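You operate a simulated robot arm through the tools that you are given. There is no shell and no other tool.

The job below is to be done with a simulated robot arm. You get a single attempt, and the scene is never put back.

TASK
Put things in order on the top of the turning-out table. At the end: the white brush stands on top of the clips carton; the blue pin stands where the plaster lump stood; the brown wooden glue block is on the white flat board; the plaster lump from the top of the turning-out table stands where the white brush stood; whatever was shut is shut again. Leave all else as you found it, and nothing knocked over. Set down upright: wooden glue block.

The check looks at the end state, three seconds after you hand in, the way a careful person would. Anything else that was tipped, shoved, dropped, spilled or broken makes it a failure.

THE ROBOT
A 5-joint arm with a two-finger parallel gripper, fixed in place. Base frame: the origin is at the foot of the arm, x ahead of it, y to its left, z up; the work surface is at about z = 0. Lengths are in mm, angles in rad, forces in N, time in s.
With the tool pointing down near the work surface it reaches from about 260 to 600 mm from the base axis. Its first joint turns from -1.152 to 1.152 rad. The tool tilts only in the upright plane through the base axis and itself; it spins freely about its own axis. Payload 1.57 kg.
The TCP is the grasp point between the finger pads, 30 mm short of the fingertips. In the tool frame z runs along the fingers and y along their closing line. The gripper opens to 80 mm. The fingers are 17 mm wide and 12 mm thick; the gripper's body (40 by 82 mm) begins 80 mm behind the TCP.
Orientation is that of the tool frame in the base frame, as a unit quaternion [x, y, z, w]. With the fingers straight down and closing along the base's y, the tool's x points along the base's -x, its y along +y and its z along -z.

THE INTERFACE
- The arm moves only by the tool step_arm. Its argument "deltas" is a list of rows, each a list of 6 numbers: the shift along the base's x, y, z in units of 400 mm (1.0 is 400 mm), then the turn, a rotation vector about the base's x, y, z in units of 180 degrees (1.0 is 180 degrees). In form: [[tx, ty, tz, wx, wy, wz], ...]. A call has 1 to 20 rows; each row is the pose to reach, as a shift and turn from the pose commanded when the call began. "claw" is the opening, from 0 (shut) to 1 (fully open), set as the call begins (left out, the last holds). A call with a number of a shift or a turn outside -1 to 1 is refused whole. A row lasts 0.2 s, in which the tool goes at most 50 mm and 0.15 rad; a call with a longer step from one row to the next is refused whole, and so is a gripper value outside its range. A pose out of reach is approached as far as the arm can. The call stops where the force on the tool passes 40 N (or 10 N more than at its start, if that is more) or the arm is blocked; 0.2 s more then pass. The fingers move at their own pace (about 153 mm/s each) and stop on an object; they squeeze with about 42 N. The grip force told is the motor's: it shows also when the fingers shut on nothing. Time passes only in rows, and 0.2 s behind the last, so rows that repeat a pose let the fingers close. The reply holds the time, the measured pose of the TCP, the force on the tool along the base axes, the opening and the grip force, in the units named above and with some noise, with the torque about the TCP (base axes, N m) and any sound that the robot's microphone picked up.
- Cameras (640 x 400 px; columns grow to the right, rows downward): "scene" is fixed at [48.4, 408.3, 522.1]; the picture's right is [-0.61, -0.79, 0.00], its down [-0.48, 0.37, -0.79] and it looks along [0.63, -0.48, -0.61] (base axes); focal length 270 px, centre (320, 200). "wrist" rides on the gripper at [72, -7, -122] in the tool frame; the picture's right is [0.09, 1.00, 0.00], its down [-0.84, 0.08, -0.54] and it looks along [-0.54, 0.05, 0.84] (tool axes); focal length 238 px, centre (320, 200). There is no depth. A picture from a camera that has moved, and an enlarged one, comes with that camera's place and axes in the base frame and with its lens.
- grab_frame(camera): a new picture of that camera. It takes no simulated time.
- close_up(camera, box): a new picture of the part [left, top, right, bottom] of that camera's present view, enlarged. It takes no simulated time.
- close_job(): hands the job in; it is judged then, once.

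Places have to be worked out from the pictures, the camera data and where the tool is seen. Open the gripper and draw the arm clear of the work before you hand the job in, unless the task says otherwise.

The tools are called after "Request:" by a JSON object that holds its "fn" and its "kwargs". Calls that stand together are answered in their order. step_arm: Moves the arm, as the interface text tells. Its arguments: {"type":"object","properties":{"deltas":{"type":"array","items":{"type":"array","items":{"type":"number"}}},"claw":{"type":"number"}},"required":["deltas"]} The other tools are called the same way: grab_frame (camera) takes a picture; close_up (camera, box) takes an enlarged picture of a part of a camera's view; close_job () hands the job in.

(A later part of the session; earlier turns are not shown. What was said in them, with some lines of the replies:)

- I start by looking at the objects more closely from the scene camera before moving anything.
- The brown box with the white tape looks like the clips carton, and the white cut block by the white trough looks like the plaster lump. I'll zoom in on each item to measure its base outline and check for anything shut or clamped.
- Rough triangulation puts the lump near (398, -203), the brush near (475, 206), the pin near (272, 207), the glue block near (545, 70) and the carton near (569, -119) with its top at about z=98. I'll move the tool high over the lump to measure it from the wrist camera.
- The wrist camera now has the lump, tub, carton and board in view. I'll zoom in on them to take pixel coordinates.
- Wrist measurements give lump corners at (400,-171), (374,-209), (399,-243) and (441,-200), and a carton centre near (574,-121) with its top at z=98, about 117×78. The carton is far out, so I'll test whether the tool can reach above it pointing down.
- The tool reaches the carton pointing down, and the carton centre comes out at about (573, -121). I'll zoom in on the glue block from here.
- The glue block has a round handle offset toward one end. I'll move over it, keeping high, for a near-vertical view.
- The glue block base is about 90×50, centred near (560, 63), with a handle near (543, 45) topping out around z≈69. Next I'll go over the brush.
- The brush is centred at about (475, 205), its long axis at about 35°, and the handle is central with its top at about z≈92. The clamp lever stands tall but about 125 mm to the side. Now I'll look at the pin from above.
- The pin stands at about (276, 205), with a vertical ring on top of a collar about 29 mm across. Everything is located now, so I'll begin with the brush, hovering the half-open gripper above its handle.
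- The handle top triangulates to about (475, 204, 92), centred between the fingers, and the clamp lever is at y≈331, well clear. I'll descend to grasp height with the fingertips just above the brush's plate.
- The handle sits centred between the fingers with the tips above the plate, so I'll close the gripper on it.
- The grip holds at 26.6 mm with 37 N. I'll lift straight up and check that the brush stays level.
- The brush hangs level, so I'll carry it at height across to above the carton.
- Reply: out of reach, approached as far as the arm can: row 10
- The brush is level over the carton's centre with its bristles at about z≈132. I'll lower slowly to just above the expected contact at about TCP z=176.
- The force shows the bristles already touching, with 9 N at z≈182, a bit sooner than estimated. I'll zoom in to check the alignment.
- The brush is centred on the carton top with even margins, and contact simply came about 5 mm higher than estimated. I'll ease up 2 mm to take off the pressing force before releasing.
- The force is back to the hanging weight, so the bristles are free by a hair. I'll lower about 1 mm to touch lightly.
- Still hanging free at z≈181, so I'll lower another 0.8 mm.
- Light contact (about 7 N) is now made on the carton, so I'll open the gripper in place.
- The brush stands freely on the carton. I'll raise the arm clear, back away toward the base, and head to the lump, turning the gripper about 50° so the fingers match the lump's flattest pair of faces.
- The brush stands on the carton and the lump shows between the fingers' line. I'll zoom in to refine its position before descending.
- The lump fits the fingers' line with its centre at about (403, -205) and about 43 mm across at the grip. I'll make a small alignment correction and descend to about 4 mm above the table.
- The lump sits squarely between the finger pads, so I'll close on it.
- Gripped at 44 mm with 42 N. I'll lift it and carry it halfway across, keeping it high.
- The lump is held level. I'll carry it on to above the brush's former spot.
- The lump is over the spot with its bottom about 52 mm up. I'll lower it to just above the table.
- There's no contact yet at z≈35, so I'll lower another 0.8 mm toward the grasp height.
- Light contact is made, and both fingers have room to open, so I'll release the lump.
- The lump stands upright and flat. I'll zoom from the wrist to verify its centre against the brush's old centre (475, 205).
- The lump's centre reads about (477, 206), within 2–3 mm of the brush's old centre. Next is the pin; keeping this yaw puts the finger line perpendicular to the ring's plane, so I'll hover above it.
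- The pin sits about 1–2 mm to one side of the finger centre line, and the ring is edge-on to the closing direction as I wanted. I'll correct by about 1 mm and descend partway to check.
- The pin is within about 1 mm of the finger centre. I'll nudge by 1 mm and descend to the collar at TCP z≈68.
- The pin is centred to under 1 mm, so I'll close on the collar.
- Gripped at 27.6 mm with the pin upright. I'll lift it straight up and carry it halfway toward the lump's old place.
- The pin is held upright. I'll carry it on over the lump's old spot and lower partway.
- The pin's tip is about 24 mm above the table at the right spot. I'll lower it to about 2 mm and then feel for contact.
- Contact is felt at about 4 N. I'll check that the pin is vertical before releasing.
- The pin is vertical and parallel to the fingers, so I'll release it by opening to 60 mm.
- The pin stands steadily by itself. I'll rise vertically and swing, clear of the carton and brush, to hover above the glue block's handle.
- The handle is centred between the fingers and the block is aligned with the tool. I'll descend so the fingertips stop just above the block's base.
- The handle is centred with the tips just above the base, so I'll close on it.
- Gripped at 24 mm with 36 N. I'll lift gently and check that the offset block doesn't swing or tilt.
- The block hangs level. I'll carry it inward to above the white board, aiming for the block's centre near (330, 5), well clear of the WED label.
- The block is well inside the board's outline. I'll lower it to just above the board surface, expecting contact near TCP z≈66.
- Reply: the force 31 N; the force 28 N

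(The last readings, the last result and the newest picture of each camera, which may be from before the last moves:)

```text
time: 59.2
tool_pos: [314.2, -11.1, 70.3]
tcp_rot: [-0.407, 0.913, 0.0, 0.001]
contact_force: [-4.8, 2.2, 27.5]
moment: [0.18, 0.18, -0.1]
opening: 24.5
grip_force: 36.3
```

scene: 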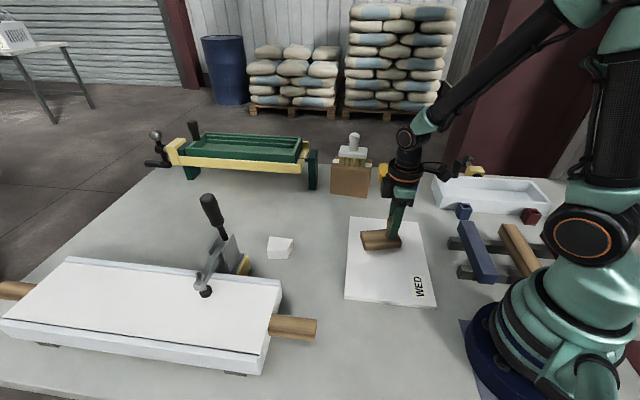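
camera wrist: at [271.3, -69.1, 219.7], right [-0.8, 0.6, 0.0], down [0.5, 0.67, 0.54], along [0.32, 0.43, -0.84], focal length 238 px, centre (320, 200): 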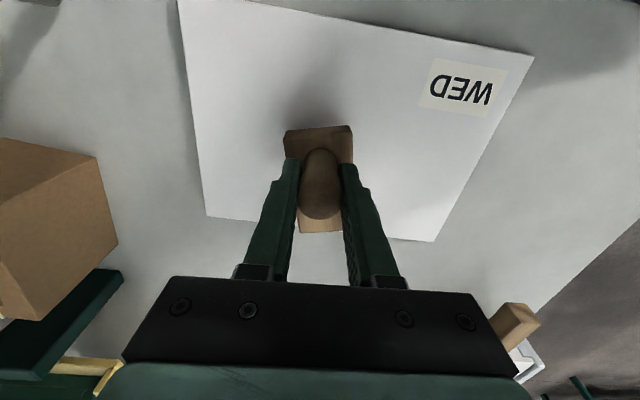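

The board is a little thicker than I judged, and the block is already pressing at about 28 N. I'll back off right away by 2 mm and look.

Request:
{"fn": "step_arm", "kwargs": {"deltas": [[0, 0, 0.0025, 0, 0, 0], [0, 0, 0.005, 0, 0, 0], [0, 0, 0.005, 0, 0, 0]], "claw": 0}}

Request:
{"fn": "close_up", "kwargs": {"camera": "scene", "box": [320, 170, 460, 310]}}

Request:
{"fn": "grab_frame", "kwargs": {"camera": "wrist"}}

```text
time: 60.0
tool_pos: [313.5, -12.2, 70.5]
tcp_rot: [-0.407, 0.914, 0.0, 0.0]
contact_force: [0.4, 0.6, -1.6]
moment: [0.01, -0.03, 0.03]
opening: 24.5
grip_force: 36.1
```

```text
2.86 times, centred on (390, 240) of scene
camera zoom: at [48.4, 408.3, 522.1], right [-0.61, -0.79, 0.0], down [-0.48, 0.37, -0.79], along [0.63, -0.48, -0.61], focal length 772 px, centre (120, 86)
```

zoom: 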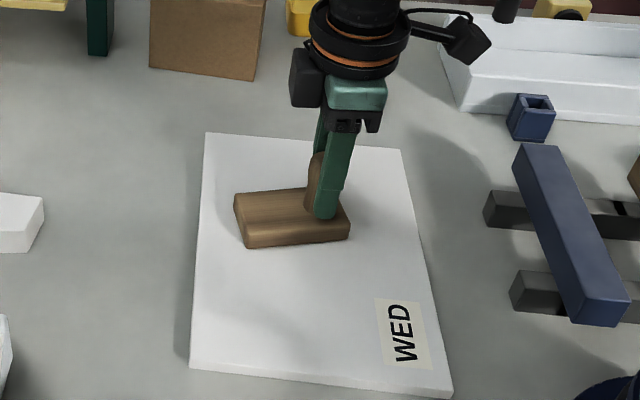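

```text
taken
camera wrist: at [271.2, -69.9, 193.6], right [-0.8, 0.6, 0.0], down [0.5, 0.67, 0.54], along [0.32, 0.43, -0.84], focal length 238 px, centre (320, 200)
```

wrist: 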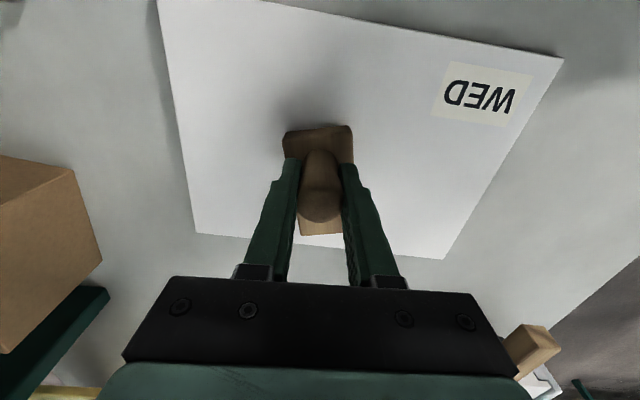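

The block is free again and the board hasn't moved. I'll lower in sub-millimetre steps to a light touch.

Request:
{"fn": "step_arm", "kwargs": {"deltas": [[0, 0, -0.001, 0, 0, 0], [0, 0, -0.002, 0, 0, 0], [0, 0, -0.002, 0, 0, 0]], "claw": 0}}

```text
time: 60.8
tool_pos: [315.3, -11.1, 70.9]
tcp_rot: [-0.407, 0.914, 0.001, 0.0]
contact_force: [0.7, 0.1, -0.3]
moment: [-0.03, 0.01, 0.02]
opening: 24.5
grip_force: 36.1
```

The block is still free or barely touching, so I'll lower another 0.6 mm.

Request:
{"fn": "step_arm", "kwargs": {"deltas": [[0, 0, -0.0008, 0, 0, 0], [0, 0, -0.0015, 0, 0, 0], [0, 0, -0.0015, 0, 0, 0]], "claw": 0}}

Request:
{"fn": "close_up", "kwargs": {"camera": "scene", "box": [360, 210, 420, 270]}}

```text
time: 61.6
tool_pos: [314.2, -12.4, 70.1]
tcp_rot: [-0.407, 0.913, 0.0, 0.0]
contact_force: [-0.4, 0.0, -1.0]
moment: [-0.01, -0.03, -0.01]
opening: 24.4
grip_force: 36.2
```

```text
6.67 times, centred on (390, 240) of scene
camera zoom: at [48.4, 408.3, 522.1], right [-0.61, -0.79, 0.0], down [-0.48, 0.37, -0.79], along [0.63, -0.48, -0.61], focal length 1801 px, centre (-147, -67)
```

zoom: 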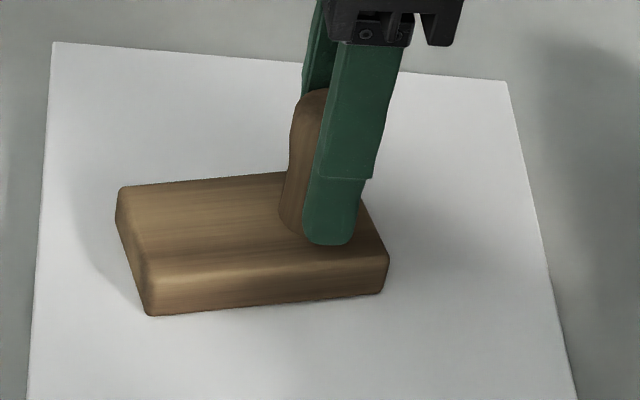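

No contact force yet at commanded z≈68.9, so I'll lower another 0.6 mm.

Request:
{"fn": "step_arm", "kwargs": {"deltas": [[0, 0, -0.0008, 0, 0, 0], [0, 0, -0.0015, 0, 0, 0], [0, 0, -0.0015, 0, 0, 0]], "claw": 0}}

```text
time: 62.4
tool_pos: [314.4, -10.4, 69.5]
tcp_rot: [-0.406, 0.914, 0.0, 0.001]
contact_force: [-8.9, -5.8, 27.8]
moment: [0.07, 0.12, -0.07]
opening: 24.5
grip_force: 35.7
```

Contact is stiff here, so I'll raise 0.4 mm to a light touch before releasing.

Request:
{"fn": "step_arm", "kwargs": {"deltas": [[0, 0, 0.0005, 0, 0, 0], [0, 0, 0.001, 0, 0, 0], [0, 0, 0.001, 0, 0, 0]], "claw": 0}}

```text
time: 63.2
tool_pos: [314.0, -11.6, 69.3]
tcp_rot: [-0.406, 0.914, -0.001, 0.001]
contact_force: [-1.9, -1.1, 21.8]
moment: [0.01, 0.19, -0.06]
opening: 24.2
grip_force: 36.6
```

The touch is still pressing at 22 N, so I'll raise another 0.4 mm.

Request:
{"fn": "step_arm", "kwargs": {"deltas": [[0, 0, 0.0005, 0, 0, 0], [0, 0, 0.001, 0, 0, 0], [0, 0, 0.001, 0, 0, 0]], "claw": 0}}

```text
time: 64.0
tool_pos: [313.0, -11.6, 69.9]
tcp_rot: [-0.407, 0.914, -0.001, 0.0]
contact_force: [1.2, -0.9, 1.1]
moment: [0.08, -0.2, -0.03]
opening: 24.3
grip_force: 35.5
```

The touch is light now at about 1 N, so I'll open the gripper and then look before lifting off.

Request:
{"fn": "step_arm", "kwargs": {"deltas": [[0, 0, 0, 0, 0, 0], [0, 0, 0, 0, 0, 0], [0, 0, 0, 0, 0, 0], [0, 0, 0, 0, 0, 0]], "claw": 0.75}}

Request:
{"fn": "close_up", "kwargs": {"camera": "scene", "box": [350, 200, 430, 280]}}

Request:
{"fn": "close_up", "kwargs": {"camera": "wrist", "box": [240, 100, 400, 260]}}

```text
time: 65.0
tool_pos: [313.2, -11.8, 68.4]
tcp_rot: [-0.407, 0.914, -0.001, 0.0]
contact_force: [-0.1, 0.5, 0.4]
moment: [0.01, -0.04, 0.03]
opening: 59.9
grip_force: 0.0
```

```text
5.00 times, centred on (390, 240) of scene
camera zoom: at [48.4, 408.3, 522.1], right [-0.61, -0.79, 0.0], down [-0.48, 0.37, -0.79], along [0.63, -0.48, -0.61], focal length 1350 px, centre (-30, 0)
```

zoom: 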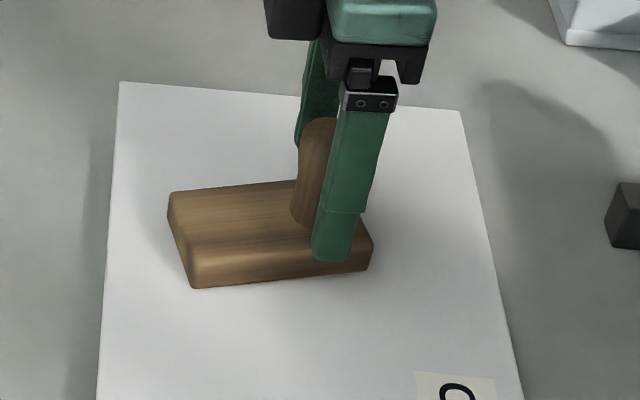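

```text
2.50 times, centred on (320, 180) of wrist
camera zoom: at [271.6, -69.7, 192.7], right [-0.8, 0.6, 0.0], down [0.5, 0.67, 0.54], along [0.32, 0.43, -0.84], focal length 596 px, centre (320, 250)
```

zoom: 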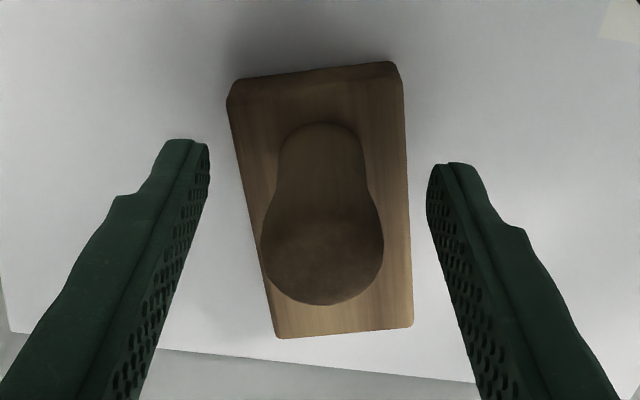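

The glue block stands upright on the board and the gripper is free. I'll lift straight up and draw the arm clear, back near its starting pose.

Request:
{"fn": "step_arm", "kwargs": {"deltas": [[0, 0, 0.04, 0, 0, 0], [0, 0, 0.14, 0, 0, 0], [0, 0, 0.26, 0, 0, 0], [0, 0, 0.37, 0, 0, 0], [0.02, 0, 0.48, 0, 0, -0.045], [0.05, 0, 0.57, 0, 0, -0.09], [0.08, 0, 0.64, 0, 0, -0.135], [0.11, 0, 0.67, 0, 0, -0.18], [0.13, 0, 0.68, 0, 0, -0.225], [0.13, 0, 0.68, 0, 0, -0.267], [0.13, 0, 0.68, 0, 0, -0.267]], "claw": 0.75}}

Request:
{"fn": "grab_frame", "kwargs": {"camera": "scene"}}

Request:
{"fn": "grab_frame", "kwargs": {"camera": "wrist"}}

```text
time: 67.4
tool_pos: [366.8, -11.6, 341.6]
tcp_rot: [0.001, 1.0, 0.0, 0.0]
contact_force: [0.5, 0.0, 0.7]
moment: [-0.02, -0.03, -0.01]
opening: 60.1
grip_force: 0.1
```

```text
taken
```

scene: 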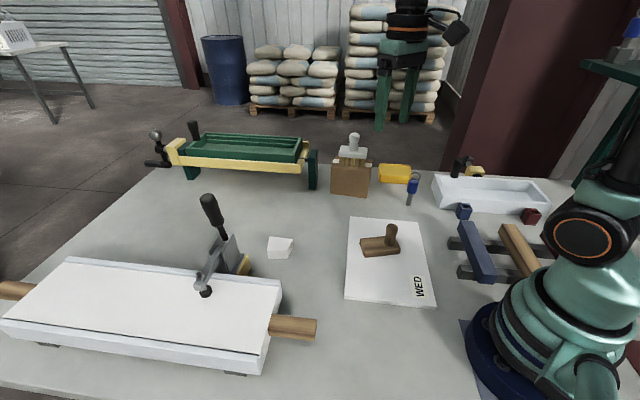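

```text
taken
camera wrist: at [295.3, -18.1, 464.5], right [-0.09, 1.0, 0.0], down [0.84, 0.08, 0.54], along [0.54, 0.05, -0.84], focal length 238 px, centre (320, 200)
```

wrist: 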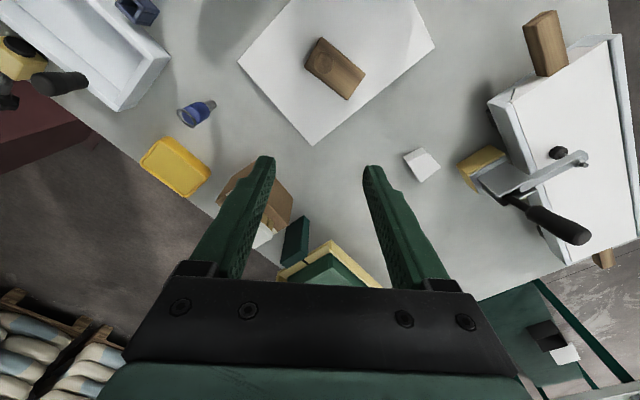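

All four moves are done and the arm is clear. I'll do a last close inspection of each placed item and the undisturbed things.

Request:
{"fn": "close_up", "kwargs": {"camera": "scene", "box": [310, 120, 440, 220]}}

Request:
{"fn": "close_up", "kwargs": {"camera": "scene", "box": [230, 190, 450, 320]}}

Request:
{"fn": "close_up", "kwargs": {"camera": "wrist", "box": [130, 30, 450, 250]}}

Request:
{"fn": "close_up", "kwargs": {"camera": "scene", "box": [420, 140, 580, 300]}}

```text
4.00 times, centred on (375, 170) of scene
camera zoom: at [48.4, 408.3, 522.1], right [-0.61, -0.79, 0.0], down [-0.48, 0.37, -0.79], along [0.63, -0.48, -0.61], focal length 1080 px, centre (100, 320)
```

zoom: 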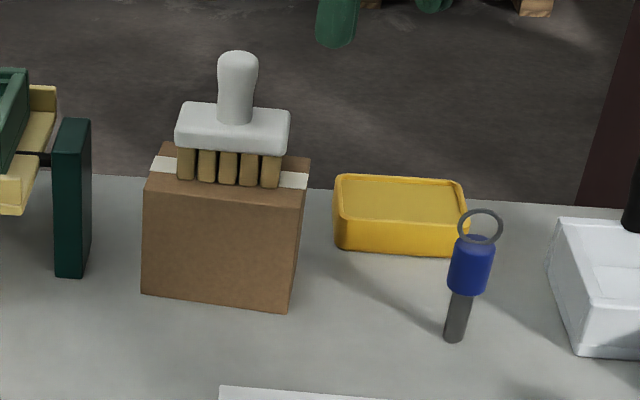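

```text
2.91 times, centred on (340, 255) of scene
camera zoom: at [48.4, 408.3, 522.1], right [-0.61, -0.79, 0.0], down [-0.48, 0.37, -0.79], along [0.63, -0.48, -0.61], focal length 786 px, centre (262, 40)
```

zoom: 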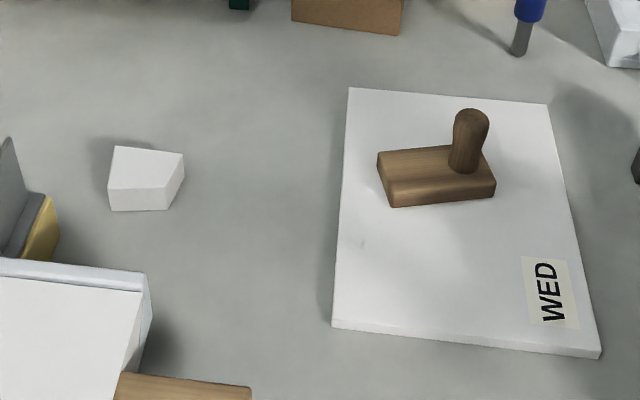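

```text
1.82 times, centred on (290, 140) of wrist
camera zoom: at [295.3, -18.1, 464.5], right [-0.09, 1.0, 0.0], down [0.84, 0.08, 0.54], along [0.54, 0.05, -0.84], focal length 433 px, centre (374, 309)
```

zoom: 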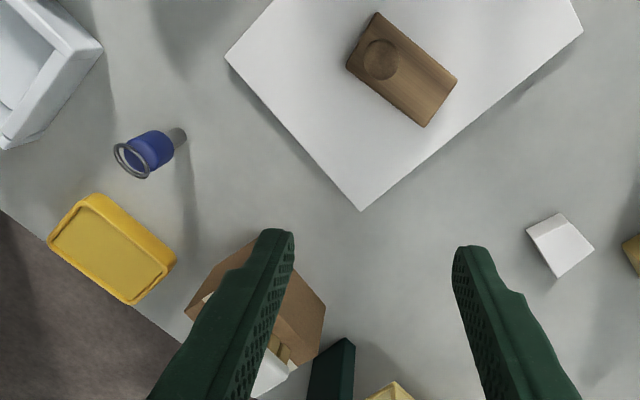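

```text
2.50 times, centred on (500, 220) of scene
camera zoom: at [48.4, 408.3, 522.1], right [-0.61, -0.79, 0.0], down [-0.48, 0.37, -0.79], along [0.63, -0.48, -0.61], focal length 675 px, centre (-130, 150)
```

zoom: 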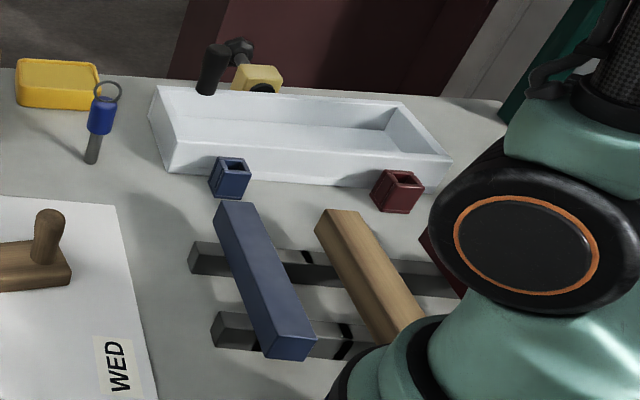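

Everything stands upright: the brush is on the carton, the pin is at the lump's old spot, the lump at the brush's old spot, and the glue block on the board. Nothing else looks disturbed, so I'll open the gripper fully and let things settle for a moment.

Request:
{"fn": "step_arm", "kwargs": {"deltas": [[0, 0, 0, 0, 0, 0], [0, 0, 0, 0, 0, 0], [0, 0, 0, 0, 0, 0]], "claw": 1}}

Request:
{"fn": "close_up", "kwargs": {"camera": "scene", "box": [340, 210, 440, 310]}}

```text
time: 68.2
tool_pos: [367.1, -11.1, 342.3]
tcp_rot: [0.0, 1.0, 0.0, 0.0]
contact_force: [0.1, 0.6, 0.3]
moment: [0.01, 0.0, 0.02]
opening: 80.0
grip_force: 0.0
```

```text
4.00 times, centred on (390, 260) of scene
camera zoom: at [48.4, 408.3, 522.1], right [-0.61, -0.79, 0.0], down [-0.48, 0.37, -0.79], along [0.63, -0.48, -0.61], focal length 1080 px, centre (40, -40)
```

zoom: 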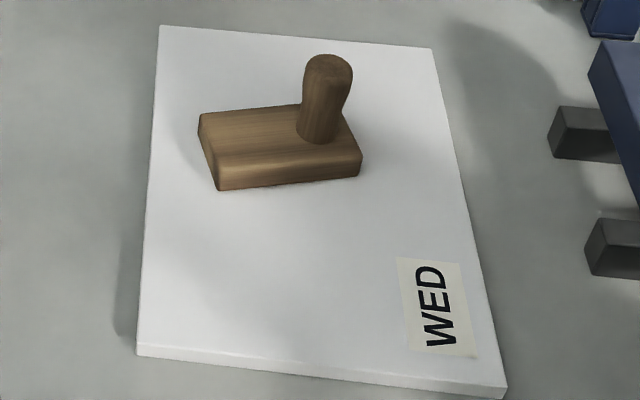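

The final view shows the board clean and unmoved with the block upright on it. The gripper is open and the arm is clear, so I'm handing in the job.

Request:
{"fn": "close_job", "kwargs": {}}

```text
The job is handed in.
```

I made all four moves and handed the job in. The last pictures before that showed everything upright and nothing else disturbed.

- **White brush:** it stands on top of the clips carton, roughly centred. I took the brown box with the white tape to be the clips carton.
- **Plaster lump:** it stands where the brush stood, within about 3 mm of the brush's old centre.
- **Blue pin:** it stands upright where the plaster lump stood, within about 2 mm of the lump's old centre.
- **Wooden glue block:** it sits upright on the white board, clear of the WED label. While lowering it I pressed on the board with up to about 30 N before backing off; the board did not move and shows no mark.
- **Shut things:** nothing had to be opened, so there was nothing to shut again.

The gripper is fully open and the arm is back near its starting pose, clear of the work.
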